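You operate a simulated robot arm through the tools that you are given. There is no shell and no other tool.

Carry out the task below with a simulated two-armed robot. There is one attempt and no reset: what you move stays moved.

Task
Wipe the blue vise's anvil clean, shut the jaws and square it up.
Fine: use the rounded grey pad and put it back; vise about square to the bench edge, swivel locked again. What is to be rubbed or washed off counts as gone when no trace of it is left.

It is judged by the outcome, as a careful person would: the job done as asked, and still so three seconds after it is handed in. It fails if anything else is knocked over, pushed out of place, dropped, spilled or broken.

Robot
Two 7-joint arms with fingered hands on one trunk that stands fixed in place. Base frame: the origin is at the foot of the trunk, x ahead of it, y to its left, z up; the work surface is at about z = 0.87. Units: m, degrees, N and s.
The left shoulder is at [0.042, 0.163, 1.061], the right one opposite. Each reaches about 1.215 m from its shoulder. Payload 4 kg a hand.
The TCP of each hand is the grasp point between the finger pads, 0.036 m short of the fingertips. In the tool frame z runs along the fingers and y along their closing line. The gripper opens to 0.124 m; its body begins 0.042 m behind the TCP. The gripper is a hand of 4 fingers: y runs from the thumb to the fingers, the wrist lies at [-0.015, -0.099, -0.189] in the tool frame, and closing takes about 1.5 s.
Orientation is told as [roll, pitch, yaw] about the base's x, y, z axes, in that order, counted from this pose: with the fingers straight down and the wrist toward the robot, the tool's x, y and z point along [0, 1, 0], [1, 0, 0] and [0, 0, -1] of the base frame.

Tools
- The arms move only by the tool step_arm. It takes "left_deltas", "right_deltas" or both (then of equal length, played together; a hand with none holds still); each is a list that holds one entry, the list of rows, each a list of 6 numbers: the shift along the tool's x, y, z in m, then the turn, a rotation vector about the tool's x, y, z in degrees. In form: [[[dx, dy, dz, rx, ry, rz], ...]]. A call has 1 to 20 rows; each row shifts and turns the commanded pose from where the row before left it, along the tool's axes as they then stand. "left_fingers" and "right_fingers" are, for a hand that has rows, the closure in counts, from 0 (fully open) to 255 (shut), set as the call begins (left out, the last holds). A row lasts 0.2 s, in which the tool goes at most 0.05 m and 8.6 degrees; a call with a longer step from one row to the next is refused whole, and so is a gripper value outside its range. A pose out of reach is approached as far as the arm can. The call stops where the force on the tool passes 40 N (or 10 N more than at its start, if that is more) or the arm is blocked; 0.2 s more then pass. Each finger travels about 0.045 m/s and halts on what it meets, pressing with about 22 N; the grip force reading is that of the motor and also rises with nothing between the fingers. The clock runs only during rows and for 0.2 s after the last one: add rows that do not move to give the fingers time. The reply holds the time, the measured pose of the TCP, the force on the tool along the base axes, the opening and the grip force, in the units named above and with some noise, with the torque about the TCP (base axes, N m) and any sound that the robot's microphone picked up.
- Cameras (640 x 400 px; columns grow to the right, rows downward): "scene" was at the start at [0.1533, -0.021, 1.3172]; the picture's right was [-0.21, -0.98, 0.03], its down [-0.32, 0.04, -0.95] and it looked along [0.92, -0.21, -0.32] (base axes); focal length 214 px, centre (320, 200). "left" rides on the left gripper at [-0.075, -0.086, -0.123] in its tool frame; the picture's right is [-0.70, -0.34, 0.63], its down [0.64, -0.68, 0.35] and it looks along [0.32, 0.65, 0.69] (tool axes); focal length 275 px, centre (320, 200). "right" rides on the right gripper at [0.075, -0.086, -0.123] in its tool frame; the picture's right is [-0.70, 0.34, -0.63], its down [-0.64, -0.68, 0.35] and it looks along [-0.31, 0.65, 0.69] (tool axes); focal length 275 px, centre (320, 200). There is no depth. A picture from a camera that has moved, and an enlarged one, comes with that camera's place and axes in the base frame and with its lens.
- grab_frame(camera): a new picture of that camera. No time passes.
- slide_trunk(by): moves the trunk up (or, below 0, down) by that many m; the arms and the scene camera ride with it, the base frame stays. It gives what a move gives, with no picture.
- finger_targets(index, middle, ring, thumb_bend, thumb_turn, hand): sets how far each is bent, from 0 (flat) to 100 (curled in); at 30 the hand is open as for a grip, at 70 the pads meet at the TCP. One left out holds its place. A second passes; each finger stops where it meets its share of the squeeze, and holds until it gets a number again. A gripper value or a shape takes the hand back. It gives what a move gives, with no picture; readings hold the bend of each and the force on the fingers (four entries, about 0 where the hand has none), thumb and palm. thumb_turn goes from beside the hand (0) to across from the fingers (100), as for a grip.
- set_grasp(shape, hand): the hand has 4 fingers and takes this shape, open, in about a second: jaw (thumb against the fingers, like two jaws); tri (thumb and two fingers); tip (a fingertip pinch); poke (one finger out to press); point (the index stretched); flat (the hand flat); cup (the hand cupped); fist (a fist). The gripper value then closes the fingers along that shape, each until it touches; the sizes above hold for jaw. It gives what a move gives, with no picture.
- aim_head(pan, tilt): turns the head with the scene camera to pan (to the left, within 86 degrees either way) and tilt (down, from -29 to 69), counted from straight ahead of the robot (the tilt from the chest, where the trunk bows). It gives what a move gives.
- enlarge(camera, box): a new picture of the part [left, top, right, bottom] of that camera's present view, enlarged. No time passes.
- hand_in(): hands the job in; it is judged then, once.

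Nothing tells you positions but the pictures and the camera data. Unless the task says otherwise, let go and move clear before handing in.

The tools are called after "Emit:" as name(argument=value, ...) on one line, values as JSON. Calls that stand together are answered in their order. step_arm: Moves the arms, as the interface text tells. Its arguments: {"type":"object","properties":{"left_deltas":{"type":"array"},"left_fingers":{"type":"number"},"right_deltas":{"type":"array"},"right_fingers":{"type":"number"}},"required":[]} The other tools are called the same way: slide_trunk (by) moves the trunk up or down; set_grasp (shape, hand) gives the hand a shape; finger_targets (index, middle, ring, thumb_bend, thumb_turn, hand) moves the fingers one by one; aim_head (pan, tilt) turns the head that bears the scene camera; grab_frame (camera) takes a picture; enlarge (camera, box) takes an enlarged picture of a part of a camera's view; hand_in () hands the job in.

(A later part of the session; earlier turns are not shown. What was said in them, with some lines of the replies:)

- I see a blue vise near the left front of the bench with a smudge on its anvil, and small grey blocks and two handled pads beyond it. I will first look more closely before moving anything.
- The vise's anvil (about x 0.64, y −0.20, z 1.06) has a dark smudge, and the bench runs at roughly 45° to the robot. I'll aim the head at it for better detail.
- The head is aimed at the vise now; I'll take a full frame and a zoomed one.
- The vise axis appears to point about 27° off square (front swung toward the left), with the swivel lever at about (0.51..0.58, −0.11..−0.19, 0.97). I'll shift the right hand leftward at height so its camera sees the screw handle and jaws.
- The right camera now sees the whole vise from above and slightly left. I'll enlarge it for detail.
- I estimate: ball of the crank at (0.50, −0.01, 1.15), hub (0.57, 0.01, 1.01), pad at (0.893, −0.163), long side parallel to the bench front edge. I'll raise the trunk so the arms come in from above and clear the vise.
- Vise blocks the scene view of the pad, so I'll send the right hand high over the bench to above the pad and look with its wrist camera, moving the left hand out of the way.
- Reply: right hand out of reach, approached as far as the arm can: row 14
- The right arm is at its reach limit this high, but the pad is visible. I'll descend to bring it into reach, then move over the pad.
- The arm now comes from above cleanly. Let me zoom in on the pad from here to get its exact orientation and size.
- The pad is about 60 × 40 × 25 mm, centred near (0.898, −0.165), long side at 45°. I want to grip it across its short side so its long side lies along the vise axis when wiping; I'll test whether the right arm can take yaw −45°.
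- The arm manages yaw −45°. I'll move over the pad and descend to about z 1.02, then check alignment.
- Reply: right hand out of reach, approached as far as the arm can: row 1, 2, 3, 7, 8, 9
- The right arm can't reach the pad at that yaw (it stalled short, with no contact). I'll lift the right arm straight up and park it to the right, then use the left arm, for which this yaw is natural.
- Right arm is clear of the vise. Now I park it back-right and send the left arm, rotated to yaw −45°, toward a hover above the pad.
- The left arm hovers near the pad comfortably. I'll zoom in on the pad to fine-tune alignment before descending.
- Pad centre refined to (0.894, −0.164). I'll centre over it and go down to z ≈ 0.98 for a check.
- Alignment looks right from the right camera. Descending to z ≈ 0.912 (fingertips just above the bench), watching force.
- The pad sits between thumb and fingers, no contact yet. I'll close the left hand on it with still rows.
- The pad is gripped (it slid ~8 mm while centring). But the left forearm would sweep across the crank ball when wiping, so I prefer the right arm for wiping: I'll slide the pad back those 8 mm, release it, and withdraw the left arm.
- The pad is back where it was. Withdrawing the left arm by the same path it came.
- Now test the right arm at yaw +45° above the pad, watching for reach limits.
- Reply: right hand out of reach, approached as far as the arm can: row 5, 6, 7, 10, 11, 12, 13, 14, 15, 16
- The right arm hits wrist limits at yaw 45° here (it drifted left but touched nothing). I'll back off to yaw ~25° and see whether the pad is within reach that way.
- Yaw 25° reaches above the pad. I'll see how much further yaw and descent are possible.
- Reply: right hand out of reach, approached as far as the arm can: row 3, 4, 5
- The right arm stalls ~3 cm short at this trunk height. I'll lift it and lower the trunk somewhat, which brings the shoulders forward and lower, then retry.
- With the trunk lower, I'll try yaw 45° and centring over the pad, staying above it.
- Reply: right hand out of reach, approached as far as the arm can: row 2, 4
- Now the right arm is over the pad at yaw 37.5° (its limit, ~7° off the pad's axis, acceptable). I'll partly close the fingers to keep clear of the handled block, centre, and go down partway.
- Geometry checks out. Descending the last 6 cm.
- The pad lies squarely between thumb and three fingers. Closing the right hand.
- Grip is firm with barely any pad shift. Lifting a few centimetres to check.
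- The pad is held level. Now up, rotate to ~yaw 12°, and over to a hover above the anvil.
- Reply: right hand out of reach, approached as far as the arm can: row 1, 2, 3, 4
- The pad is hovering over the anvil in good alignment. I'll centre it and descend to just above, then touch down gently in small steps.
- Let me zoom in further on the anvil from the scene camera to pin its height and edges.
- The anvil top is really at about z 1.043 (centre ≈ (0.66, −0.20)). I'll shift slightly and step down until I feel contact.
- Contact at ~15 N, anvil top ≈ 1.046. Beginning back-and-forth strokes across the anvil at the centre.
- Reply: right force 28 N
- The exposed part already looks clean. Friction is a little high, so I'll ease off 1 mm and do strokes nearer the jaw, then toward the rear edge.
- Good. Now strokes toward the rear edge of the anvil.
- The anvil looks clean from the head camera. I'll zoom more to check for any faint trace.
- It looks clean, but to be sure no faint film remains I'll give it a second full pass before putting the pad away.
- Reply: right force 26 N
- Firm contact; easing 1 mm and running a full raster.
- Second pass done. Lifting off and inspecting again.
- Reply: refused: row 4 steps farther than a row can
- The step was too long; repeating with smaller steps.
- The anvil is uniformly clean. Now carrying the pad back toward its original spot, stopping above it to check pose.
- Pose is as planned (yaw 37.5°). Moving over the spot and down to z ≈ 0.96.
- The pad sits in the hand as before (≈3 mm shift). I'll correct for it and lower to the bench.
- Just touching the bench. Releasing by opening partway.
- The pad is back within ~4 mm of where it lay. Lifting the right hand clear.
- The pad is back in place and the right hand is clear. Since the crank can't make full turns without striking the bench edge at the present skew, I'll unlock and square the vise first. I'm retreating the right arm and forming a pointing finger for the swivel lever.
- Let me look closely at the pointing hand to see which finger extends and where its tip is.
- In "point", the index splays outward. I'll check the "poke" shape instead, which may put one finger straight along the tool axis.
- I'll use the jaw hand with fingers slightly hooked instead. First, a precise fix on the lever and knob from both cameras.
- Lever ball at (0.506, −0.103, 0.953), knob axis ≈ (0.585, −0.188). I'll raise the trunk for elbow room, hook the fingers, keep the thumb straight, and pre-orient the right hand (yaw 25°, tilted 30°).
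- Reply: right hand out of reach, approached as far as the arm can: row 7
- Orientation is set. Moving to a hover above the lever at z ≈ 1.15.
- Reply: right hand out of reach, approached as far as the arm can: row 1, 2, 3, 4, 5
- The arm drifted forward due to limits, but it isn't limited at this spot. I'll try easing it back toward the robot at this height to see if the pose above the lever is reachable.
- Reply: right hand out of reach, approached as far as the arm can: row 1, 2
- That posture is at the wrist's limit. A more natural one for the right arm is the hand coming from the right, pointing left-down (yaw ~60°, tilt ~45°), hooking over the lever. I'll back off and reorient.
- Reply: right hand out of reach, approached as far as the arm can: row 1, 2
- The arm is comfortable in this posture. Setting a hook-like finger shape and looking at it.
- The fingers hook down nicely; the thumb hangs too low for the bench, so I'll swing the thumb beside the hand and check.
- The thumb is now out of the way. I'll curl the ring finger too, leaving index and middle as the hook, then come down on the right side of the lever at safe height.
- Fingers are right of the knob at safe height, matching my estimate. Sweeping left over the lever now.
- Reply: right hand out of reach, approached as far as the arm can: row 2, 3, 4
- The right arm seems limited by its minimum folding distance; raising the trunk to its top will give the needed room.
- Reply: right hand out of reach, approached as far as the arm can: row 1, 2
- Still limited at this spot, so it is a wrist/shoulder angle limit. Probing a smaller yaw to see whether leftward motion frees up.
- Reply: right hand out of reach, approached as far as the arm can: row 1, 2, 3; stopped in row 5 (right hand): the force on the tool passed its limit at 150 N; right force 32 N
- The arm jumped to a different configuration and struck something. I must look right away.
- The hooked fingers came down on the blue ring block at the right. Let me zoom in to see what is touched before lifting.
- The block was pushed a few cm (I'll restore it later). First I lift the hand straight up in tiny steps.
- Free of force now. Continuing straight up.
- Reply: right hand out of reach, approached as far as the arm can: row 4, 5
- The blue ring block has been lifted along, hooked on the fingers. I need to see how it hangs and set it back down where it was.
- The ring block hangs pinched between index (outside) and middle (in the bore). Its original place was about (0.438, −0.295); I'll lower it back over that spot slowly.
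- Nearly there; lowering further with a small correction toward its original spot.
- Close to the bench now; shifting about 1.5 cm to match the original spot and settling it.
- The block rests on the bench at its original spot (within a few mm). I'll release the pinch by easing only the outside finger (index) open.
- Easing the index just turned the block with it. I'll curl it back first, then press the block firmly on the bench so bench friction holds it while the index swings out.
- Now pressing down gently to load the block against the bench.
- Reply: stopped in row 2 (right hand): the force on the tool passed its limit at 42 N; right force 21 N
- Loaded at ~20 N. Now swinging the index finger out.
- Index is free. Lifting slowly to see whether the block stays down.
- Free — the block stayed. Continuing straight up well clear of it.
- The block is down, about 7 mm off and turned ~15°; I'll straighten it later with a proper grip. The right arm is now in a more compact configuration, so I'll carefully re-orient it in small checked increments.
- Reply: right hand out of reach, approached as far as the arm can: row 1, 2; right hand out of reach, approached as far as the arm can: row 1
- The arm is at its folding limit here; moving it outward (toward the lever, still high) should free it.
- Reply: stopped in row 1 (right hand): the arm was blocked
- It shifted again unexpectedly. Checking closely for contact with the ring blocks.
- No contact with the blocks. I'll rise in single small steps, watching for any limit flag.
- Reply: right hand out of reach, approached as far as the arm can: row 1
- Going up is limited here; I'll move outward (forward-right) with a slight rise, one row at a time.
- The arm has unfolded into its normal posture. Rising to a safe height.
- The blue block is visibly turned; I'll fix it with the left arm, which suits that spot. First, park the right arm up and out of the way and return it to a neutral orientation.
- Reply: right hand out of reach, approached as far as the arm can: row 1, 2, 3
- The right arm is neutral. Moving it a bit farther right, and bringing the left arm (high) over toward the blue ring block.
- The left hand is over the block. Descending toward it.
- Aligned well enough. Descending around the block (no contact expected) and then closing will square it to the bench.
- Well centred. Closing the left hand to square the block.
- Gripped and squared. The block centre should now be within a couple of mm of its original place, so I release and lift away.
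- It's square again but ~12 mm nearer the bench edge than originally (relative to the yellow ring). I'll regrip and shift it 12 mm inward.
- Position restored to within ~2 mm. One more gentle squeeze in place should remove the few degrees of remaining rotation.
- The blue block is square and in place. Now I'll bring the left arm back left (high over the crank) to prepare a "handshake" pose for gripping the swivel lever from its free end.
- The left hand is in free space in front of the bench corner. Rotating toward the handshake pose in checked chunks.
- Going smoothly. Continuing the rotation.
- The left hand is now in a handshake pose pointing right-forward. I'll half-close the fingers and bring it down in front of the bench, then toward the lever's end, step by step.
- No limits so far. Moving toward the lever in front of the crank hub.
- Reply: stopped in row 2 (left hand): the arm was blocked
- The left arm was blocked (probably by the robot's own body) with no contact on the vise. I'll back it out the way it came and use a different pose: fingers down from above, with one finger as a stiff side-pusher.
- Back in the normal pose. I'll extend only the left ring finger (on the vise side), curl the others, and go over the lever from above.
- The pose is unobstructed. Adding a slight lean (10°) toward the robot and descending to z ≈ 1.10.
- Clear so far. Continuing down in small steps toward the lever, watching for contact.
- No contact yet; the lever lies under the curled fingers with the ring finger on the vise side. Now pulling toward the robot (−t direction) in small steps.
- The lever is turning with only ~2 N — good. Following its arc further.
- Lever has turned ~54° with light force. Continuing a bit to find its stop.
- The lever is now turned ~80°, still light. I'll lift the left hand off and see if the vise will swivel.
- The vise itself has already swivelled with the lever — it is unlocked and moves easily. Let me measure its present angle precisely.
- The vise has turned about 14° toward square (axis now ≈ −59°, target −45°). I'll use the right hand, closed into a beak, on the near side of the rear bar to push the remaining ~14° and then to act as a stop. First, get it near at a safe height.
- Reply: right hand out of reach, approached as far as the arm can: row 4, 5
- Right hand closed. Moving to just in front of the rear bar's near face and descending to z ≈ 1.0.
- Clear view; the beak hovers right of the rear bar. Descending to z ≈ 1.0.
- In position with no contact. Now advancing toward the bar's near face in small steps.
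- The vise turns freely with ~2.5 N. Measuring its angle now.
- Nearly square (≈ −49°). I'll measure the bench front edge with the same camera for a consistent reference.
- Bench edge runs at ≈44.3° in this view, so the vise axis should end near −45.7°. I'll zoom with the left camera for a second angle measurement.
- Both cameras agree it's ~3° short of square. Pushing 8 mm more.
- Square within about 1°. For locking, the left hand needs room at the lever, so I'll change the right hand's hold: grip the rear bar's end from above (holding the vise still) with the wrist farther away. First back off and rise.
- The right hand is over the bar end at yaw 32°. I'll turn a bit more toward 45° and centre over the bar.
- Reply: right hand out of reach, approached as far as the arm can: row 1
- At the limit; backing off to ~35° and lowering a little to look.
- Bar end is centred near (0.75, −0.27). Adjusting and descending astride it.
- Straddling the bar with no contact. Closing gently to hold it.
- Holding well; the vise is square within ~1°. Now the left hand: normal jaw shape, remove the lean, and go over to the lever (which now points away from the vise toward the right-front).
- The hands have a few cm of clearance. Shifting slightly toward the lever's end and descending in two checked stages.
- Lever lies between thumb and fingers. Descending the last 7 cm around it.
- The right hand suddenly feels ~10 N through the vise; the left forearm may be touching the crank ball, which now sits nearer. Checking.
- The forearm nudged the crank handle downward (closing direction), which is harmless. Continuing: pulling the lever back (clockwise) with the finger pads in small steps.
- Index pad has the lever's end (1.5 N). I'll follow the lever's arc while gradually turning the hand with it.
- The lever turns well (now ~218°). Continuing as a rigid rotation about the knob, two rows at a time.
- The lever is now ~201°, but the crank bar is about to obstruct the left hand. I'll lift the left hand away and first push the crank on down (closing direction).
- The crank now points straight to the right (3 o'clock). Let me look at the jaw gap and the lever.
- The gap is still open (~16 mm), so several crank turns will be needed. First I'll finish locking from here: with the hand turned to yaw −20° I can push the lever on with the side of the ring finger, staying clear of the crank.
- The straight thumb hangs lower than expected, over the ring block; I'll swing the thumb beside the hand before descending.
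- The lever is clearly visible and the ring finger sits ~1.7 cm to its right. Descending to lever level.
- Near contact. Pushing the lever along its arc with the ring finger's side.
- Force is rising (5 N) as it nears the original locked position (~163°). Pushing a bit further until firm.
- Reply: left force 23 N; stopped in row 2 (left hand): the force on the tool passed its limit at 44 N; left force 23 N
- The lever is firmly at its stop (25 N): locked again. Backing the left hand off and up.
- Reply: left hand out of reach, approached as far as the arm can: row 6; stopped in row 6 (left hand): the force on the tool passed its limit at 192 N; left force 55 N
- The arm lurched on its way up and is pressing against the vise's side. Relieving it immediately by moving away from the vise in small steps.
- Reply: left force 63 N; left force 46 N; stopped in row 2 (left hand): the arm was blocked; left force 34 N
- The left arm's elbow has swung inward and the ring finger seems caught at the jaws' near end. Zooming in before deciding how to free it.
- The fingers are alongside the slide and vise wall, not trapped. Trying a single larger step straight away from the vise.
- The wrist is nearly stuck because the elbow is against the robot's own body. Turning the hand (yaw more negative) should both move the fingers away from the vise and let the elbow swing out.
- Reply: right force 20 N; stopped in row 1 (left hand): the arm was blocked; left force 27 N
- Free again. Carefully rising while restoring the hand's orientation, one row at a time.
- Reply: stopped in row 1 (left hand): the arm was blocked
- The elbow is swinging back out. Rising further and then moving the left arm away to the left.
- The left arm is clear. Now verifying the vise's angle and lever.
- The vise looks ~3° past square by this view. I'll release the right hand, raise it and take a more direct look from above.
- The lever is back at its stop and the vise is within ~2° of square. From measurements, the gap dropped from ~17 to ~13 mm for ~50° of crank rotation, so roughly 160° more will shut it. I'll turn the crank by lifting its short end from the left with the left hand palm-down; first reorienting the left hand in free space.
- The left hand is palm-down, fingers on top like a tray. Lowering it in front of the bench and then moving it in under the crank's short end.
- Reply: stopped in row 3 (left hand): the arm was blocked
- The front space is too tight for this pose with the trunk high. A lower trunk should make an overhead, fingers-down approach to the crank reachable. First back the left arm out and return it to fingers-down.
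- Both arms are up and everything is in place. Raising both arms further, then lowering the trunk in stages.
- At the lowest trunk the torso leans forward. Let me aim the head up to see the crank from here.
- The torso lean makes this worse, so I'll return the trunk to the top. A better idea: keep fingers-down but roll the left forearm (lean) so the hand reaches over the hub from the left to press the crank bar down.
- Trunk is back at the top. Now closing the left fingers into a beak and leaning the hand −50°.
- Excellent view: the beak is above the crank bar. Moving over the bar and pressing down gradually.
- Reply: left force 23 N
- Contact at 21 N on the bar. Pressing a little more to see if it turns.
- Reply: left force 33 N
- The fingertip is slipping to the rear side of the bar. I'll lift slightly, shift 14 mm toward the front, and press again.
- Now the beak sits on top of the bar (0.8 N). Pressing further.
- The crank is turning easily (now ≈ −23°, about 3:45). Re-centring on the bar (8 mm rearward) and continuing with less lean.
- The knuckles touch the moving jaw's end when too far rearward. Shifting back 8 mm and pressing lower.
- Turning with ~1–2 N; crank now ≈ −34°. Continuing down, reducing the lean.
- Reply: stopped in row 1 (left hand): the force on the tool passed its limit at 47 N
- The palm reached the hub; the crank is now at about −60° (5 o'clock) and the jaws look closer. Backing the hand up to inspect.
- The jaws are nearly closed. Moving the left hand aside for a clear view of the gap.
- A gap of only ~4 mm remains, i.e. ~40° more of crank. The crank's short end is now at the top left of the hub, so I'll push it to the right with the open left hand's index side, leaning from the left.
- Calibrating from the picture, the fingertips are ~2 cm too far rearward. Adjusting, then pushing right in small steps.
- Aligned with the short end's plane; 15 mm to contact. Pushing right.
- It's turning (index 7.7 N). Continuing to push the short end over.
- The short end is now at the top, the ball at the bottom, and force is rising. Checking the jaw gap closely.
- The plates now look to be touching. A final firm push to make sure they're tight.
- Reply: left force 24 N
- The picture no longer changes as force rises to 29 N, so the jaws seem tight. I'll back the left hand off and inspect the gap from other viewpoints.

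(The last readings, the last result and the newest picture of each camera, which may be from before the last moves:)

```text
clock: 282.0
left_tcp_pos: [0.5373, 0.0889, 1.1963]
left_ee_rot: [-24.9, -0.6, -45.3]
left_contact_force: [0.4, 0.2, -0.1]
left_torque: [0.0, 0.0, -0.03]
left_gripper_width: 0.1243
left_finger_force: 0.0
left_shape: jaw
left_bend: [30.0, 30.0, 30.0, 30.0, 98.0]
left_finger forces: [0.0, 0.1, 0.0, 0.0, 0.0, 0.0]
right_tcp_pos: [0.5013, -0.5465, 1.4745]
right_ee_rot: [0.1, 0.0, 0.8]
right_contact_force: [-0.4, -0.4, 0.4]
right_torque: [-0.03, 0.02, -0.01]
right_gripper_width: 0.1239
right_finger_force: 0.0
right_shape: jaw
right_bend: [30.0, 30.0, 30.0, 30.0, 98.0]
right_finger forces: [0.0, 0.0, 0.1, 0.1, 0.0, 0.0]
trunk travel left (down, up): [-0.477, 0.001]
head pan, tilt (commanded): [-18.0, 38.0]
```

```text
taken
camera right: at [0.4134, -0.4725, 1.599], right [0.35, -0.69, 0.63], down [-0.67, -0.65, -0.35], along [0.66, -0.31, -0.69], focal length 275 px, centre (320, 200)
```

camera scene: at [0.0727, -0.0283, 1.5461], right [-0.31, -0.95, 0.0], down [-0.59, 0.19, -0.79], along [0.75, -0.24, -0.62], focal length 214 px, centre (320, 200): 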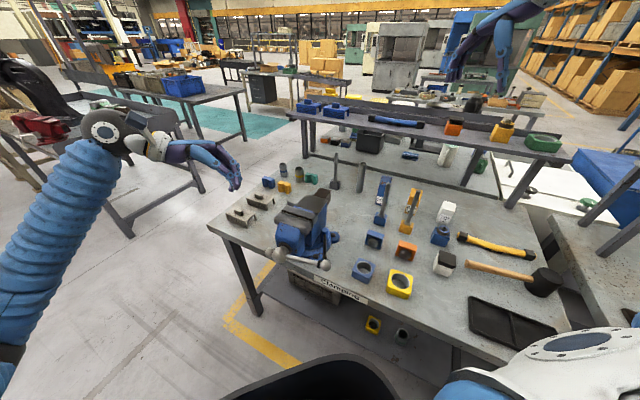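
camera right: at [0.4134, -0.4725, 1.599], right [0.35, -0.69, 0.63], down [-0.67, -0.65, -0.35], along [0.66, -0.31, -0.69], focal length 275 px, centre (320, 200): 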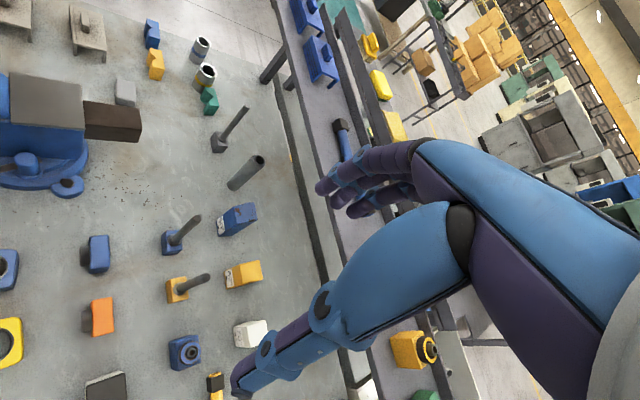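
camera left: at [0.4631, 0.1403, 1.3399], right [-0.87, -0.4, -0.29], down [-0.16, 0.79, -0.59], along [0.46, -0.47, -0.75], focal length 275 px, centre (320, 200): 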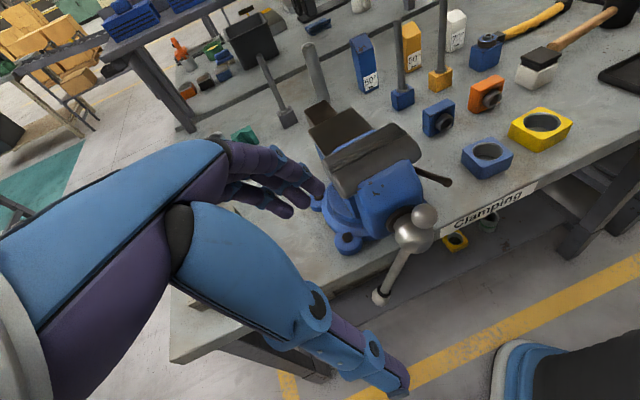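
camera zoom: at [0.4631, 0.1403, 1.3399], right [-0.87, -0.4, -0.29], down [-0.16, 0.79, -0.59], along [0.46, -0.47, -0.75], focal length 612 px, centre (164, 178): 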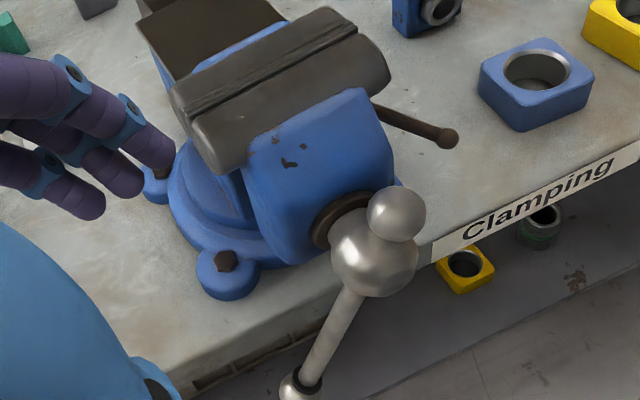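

Emit:
enlarge(camera="left", box=[318, 118, 422, 200])

Emit:
enlarge(camera="scene", box=[295, 205, 335, 240])

```text
4.88 times, centred on (370, 159) of left
camera zoom: at [0.4631, 0.1403, 1.3399], right [-0.87, -0.4, -0.29], down [-0.16, 0.79, -0.59], along [0.46, -0.47, -0.75], focal length 1343 px, centre (76, 400)
```

zoom: 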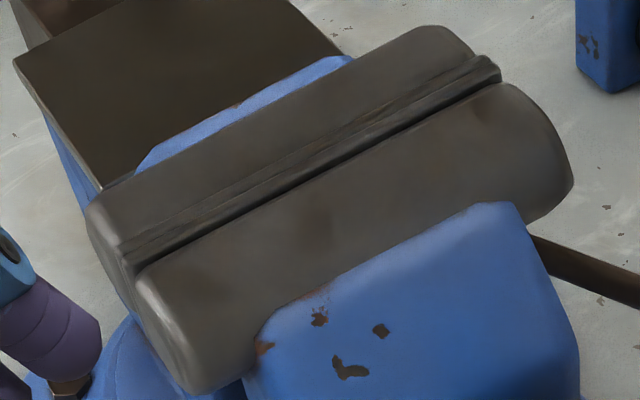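

```text
11.43 times, centred on (315, 222) of scene
camera zoom: at [0.0727, -0.0278, 1.5462], right [-0.31, -0.95, 0.0], down [-0.59, 0.19, -0.79], along [0.75, -0.24, -0.62], focal length 2451 px, centre (377, -57)
```

zoom: 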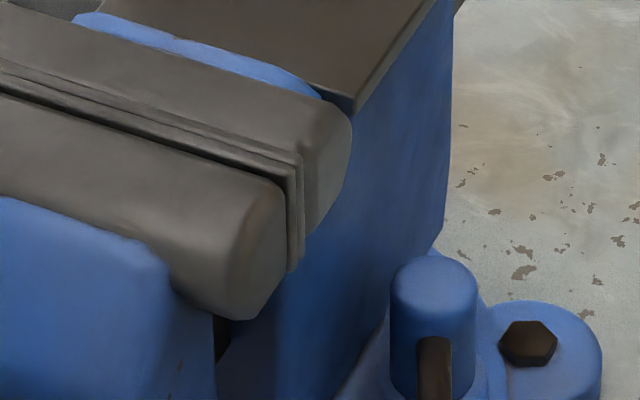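

The jaws are shut. Now re-checking squareness and lever after the cranking.

Emit:
enlarge(camera="scene", box=[270, 175, 360, 245])

Emit:
enlarge(camera="scene", box=[240, 170, 380, 290])

Emit:
enlarge(camera="right", box=[0, 0, 200, 220])

```text
5.71 times, centred on (315, 210) of scene
camera zoom: at [0.0727, -0.0278, 1.5462], right [-0.31, -0.95, 0.0], down [-0.59, 0.19, -0.79], along [0.75, -0.24, -0.62], focal length 1226 px, centre (349, 143)
```

zoom: 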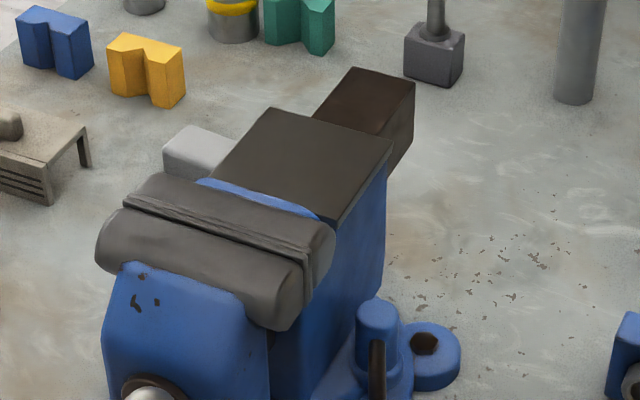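

```text
3.33 times, centred on (310, 230) of scene
camera zoom: at [0.0727, -0.0278, 1.5462], right [-0.31, -0.95, 0.0], down [-0.59, 0.19, -0.79], along [0.75, -0.24, -0.62], focal length 715 px, centre (353, 100)
```

zoom: 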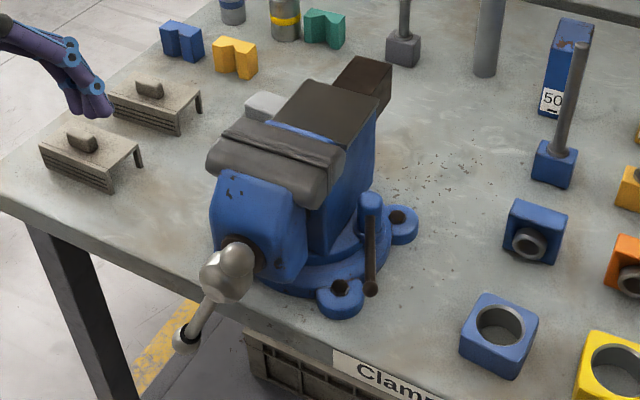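

```text
1.82 times, centred on (100, 110) of right
camera zoom: at [0.4134, -0.4725, 1.599], right [0.35, -0.69, 0.63], down [-0.67, -0.65, -0.35], along [0.66, -0.31, -0.69], focal length 500 px, centre (720, 364)
```

zoom: 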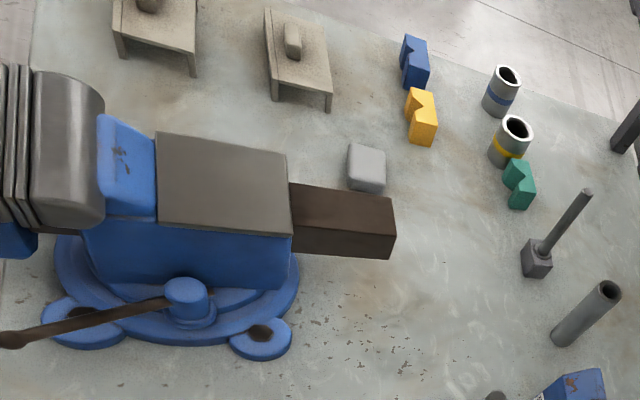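

The vise stays within ~1–2° of square and held firm under ~25 N of crank force, so it's locked. I'll park both arms clear, then return to the initial camera pose to compare everything with the first picture.

Emit:
step_arm(left_deltas=[[[0.02, 0, -0.03, 0, 8, 0], [0.02, 0, -0.035, 0, 8, 0], [0.02, 0, -0.035, 0, 8, 0], [0.02, 0, -0.04, 0, 0, 0], [0.03, 0, -0.035, 0, 0, 0], [0.03, 0, -0.035, 0, 0, 0], [0.03, 0, -0.035, 0, 0, 0]]], right_deltas=[[[0, -0.015, -0.01, 0, 0, 0], [0, -0.015, -0.01, 0, 0, 0], [0, -0.015, -0.01, 0, 0, 0], [0, 0, 0, 0, 0, 0], [0, 0, 0, 0, 0, 0], [0, 0, 0, 0, 0, 0], [0, 0, 0, 0, 0, 0]]])

Emit:
slide_trunk(by=-0.252)

Emit:
aim_head(pan=-12.4, tilt=10)

Emit:
grab_frame(camera="scene")

Emit:
enlarge(camera="scene", box=[200, 180, 420, 340])

```text
clock: 283.6
left_tcp_pos: [0.6792, 0.2311, 1.4206]
left_ee_rot: [-0.8, -0.6, -45.3]
left_contact_force: [-0.3, 0.8, 0.0]
left_torque: [-0.01, -0.01, 0.01]
left_gripper_width: 0.124
left_finger_force: 0.1
left_shape: jaw
left_bend: [30.0, 30.0, 30.0, 30.0, 98.0]
left_finger forces: [0.1, 0.1, 0.0, 0.0, 0.1, 0.0]
right_tcp_pos: [0.4545, -0.5481, 1.5067]
right_ee_rot: [0.1, -0.1, 0.7]
right_contact_force: [0.3, 0.5, 0.4]
right_torque: [-0.01, -0.04, 0.01]
right_gripper_width: 0.1235
right_finger_force: 0.0
right_shape: jaw
right_bend: [30.0, 30.0, 30.0, 30.0, 98.0]
right_finger forces: [0.0, 0.1, 0.0, 0.1, 0.1, 0.0]
trunk travel left (down, up): [-0.477, 0.001]
head pan, tilt (commanded): [-18.0, 38.0]
```

```text
clock: 286.2
left_tcp_pos: [0.6773, 0.2299, 1.1669]
left_ee_rot: [-0.8, -0.7, -45.3]
left_contact_force: [-0.1, 0.6, -0.4]
left_torque: [0.01, 0.01, 0.01]
left_gripper_width: 0.1239
left_finger_force: 0.1
left_shape: jaw
left_bend: [30.0, 30.0, 30.0, 30.0, 98.0]
left_finger forces: [0.1, 0.0, 0.0, 0.1, 0.0, 0.1]
right_tcp_pos: [0.4545, -0.5471, 1.2546]
right_ee_rot: [0.1, -0.2, 0.8]
right_contact_force: [-0.4, 0.7, 0.2]
right_torque: [0.01, 0.0, -0.01]
right_gripper_width: 0.1237
right_finger_force: 0.1
right_shape: jaw
right_bend: [30.0, 30.0, 30.0, 30.0, 98.0]
right_finger forces: [0.1, 0.1, 0.1, 0.0, 0.0, 0.0]
trunk travel left (down, up): [-0.225, 0.253]
head pan, tilt (commanded): [-18.0, 38.0]
```

```text
clock: 287.2
left_tcp_pos: [0.6781, 0.2292, 1.1669]
left_ee_rot: [-0.8, -0.6, -45.3]
left_contact_force: [0.6, 0.0, 0.2]
left_torque: [-0.01, 0.01, -0.01]
left_gripper_width: 0.1238
left_finger_force: 0.0
left_shape: jaw
left_bend: [30.0, 30.0, 30.0, 30.0, 98.0]
left_finger forces: [0.0, 0.0, 0.1, 0.0, 0.1, 0.0]
right_tcp_pos: [0.4552, -0.5483, 1.2524]
right_ee_rot: [0.1, 0.0, 0.7]
right_contact_force: [-1.0, -0.3, 0.3]
right_torque: [-0.01, -0.01, 0.0]
right_gripper_width: 0.1238
right_finger_force: 0.1
right_shape: jaw
right_bend: [30.0, 30.0, 30.0, 30.0, 98.0]
right_finger forces: [0.0, 0.1, 0.0, 0.1, 0.0, 0.0]
trunk travel left (down, up): [-0.225, 0.253]
head pan, tilt (commanded): [-12.4, 10.0]
```

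```text
taken
camera scene: at [0.1532, -0.021, 1.3172], right [-0.21, -0.98, 0.03], down [-0.32, 0.04, -0.95], along [0.92, -0.21, -0.32], focal length 214 px, centre (320, 200)
```

scene: 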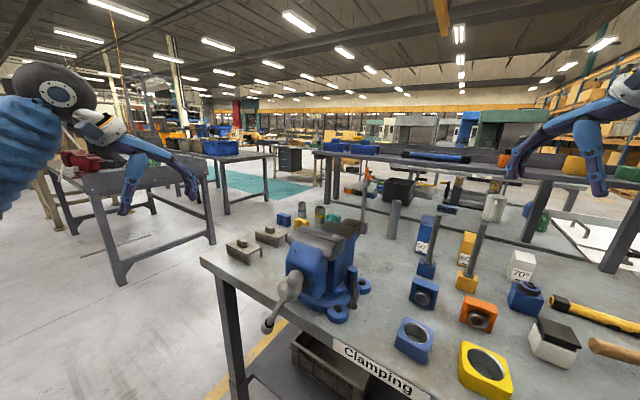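

```text
2.50 times, centred on (310, 260) of scene
camera zoom: at [0.1532, -0.021, 1.3172], right [-0.21, -0.98, 0.03], down [-0.32, 0.04, -0.95], along [0.92, -0.21, -0.32], focal length 536 px, centre (345, 50)
```

zoom: 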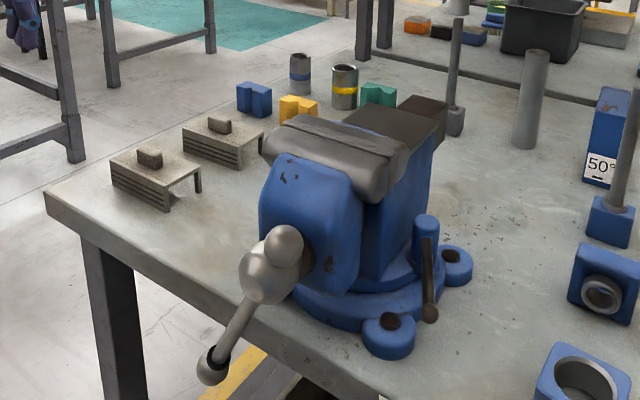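

The view matches the initial picture apart from the vise: items are where they were, the lever sits at its original locked angle relative to the vise, and the jaws are shut. One last look at the pad and anvil with the hand cameras.

Emit:
grab_frame(camera="left")

Emit:
enlarge(camera="left", box=[280, 0, 640, 240])

Emit:
enlarge(camera="scene", box=[380, 250, 640, 400])

```text
taken
camera left: at [0.5636, 0.24, 1.2904], right [-0.73, -0.26, -0.63], down [-0.02, 0.93, -0.36], along [0.68, -0.25, -0.69], focal length 275 px, centre (320, 200)
```

left: 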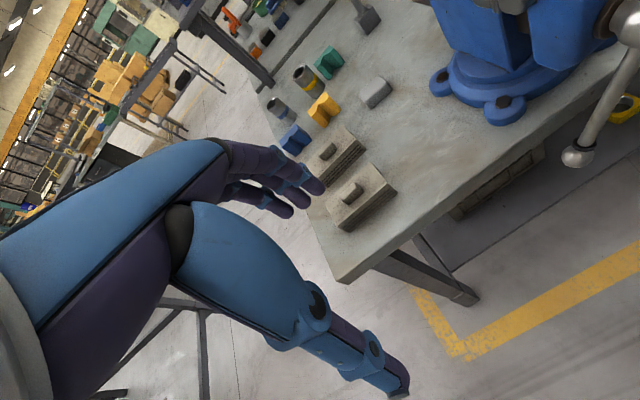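

```text
1.67 times, centred on (460, 120) of left
camera zoom: at [0.5636, 0.24, 1.2904], right [-0.73, -0.26, -0.63], down [-0.02, 0.93, -0.36], along [0.68, -0.25, -0.69], focal length 459 px, centre (87, 333)
```

zoom: 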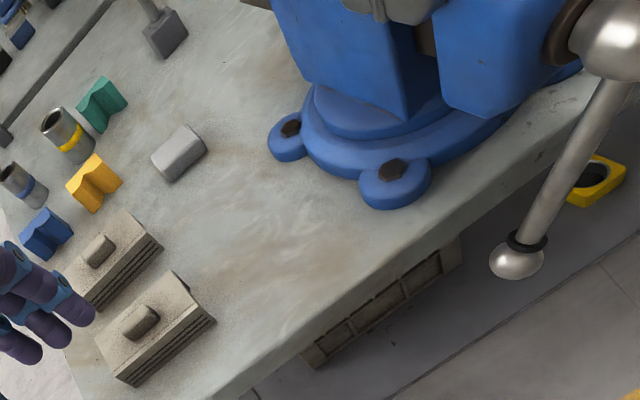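

```text
2.46 times, centred on (510, 325) of scene
camera zoom: at [0.1532, -0.021, 1.3172], right [-0.21, -0.98, 0.03], down [-0.32, 0.04, -0.95], along [0.92, -0.21, -0.32], focal length 528 px, centre (-148, -108)
```

zoom: 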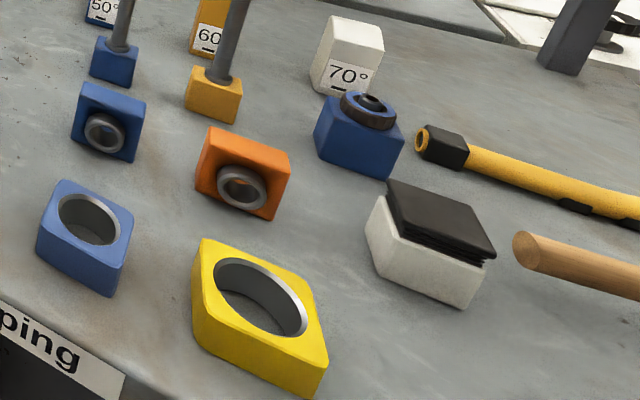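

Final check: the anvil is clean with no trace left, and the grey pad is back within about 5 mm of where it lay. The jaws are shut and the vise is within 1–2° of square. The swivel lever is back at its locked stop, and both arms are clear. I did bump the blue ring block with the right hand partway through; I put it back within a few millimetres and squared it to the bench. I'm handing in now.

Emit:
hand_in()

```text
The job is handed in.
```

The job is handed in; I haven't seen how it was judged. As far as I could see and feel:

- **Anvil:** it looks clean after two full passes with the rounded grey pad. I saw no trace left in close-ups from two cameras.
- **Pad:** it is back within about 5 mm of where it lay.
- **Squareness:** the vise ended 1–2° past square to the bench edge by my camera measurements, so about square rather than exact.
- **Swivel lock:** the lever is back at its stop, at the same angle to the vise as at the start. The vise did not turn when I later pushed the crank with about 25 N.
- **Jaws:** shut. The plates look to be touching, and they stopped moving as the crank force rose to about 29 N.

**Mishaps:**
- While reaching for the swivel lever, the right arm lurched. Its fingers caught the blue ring block near the front of the bench, pushed it about 4–5 cm and lifted it. I set it back, squared it to the bench, and by my measurements it is within about 2 mm of its original spot.
- The left hand also pressed hard against the side of the vise once, after the swivel was locked. I saw no damage.
- From the original camera position, everything else I could see looked where it started.
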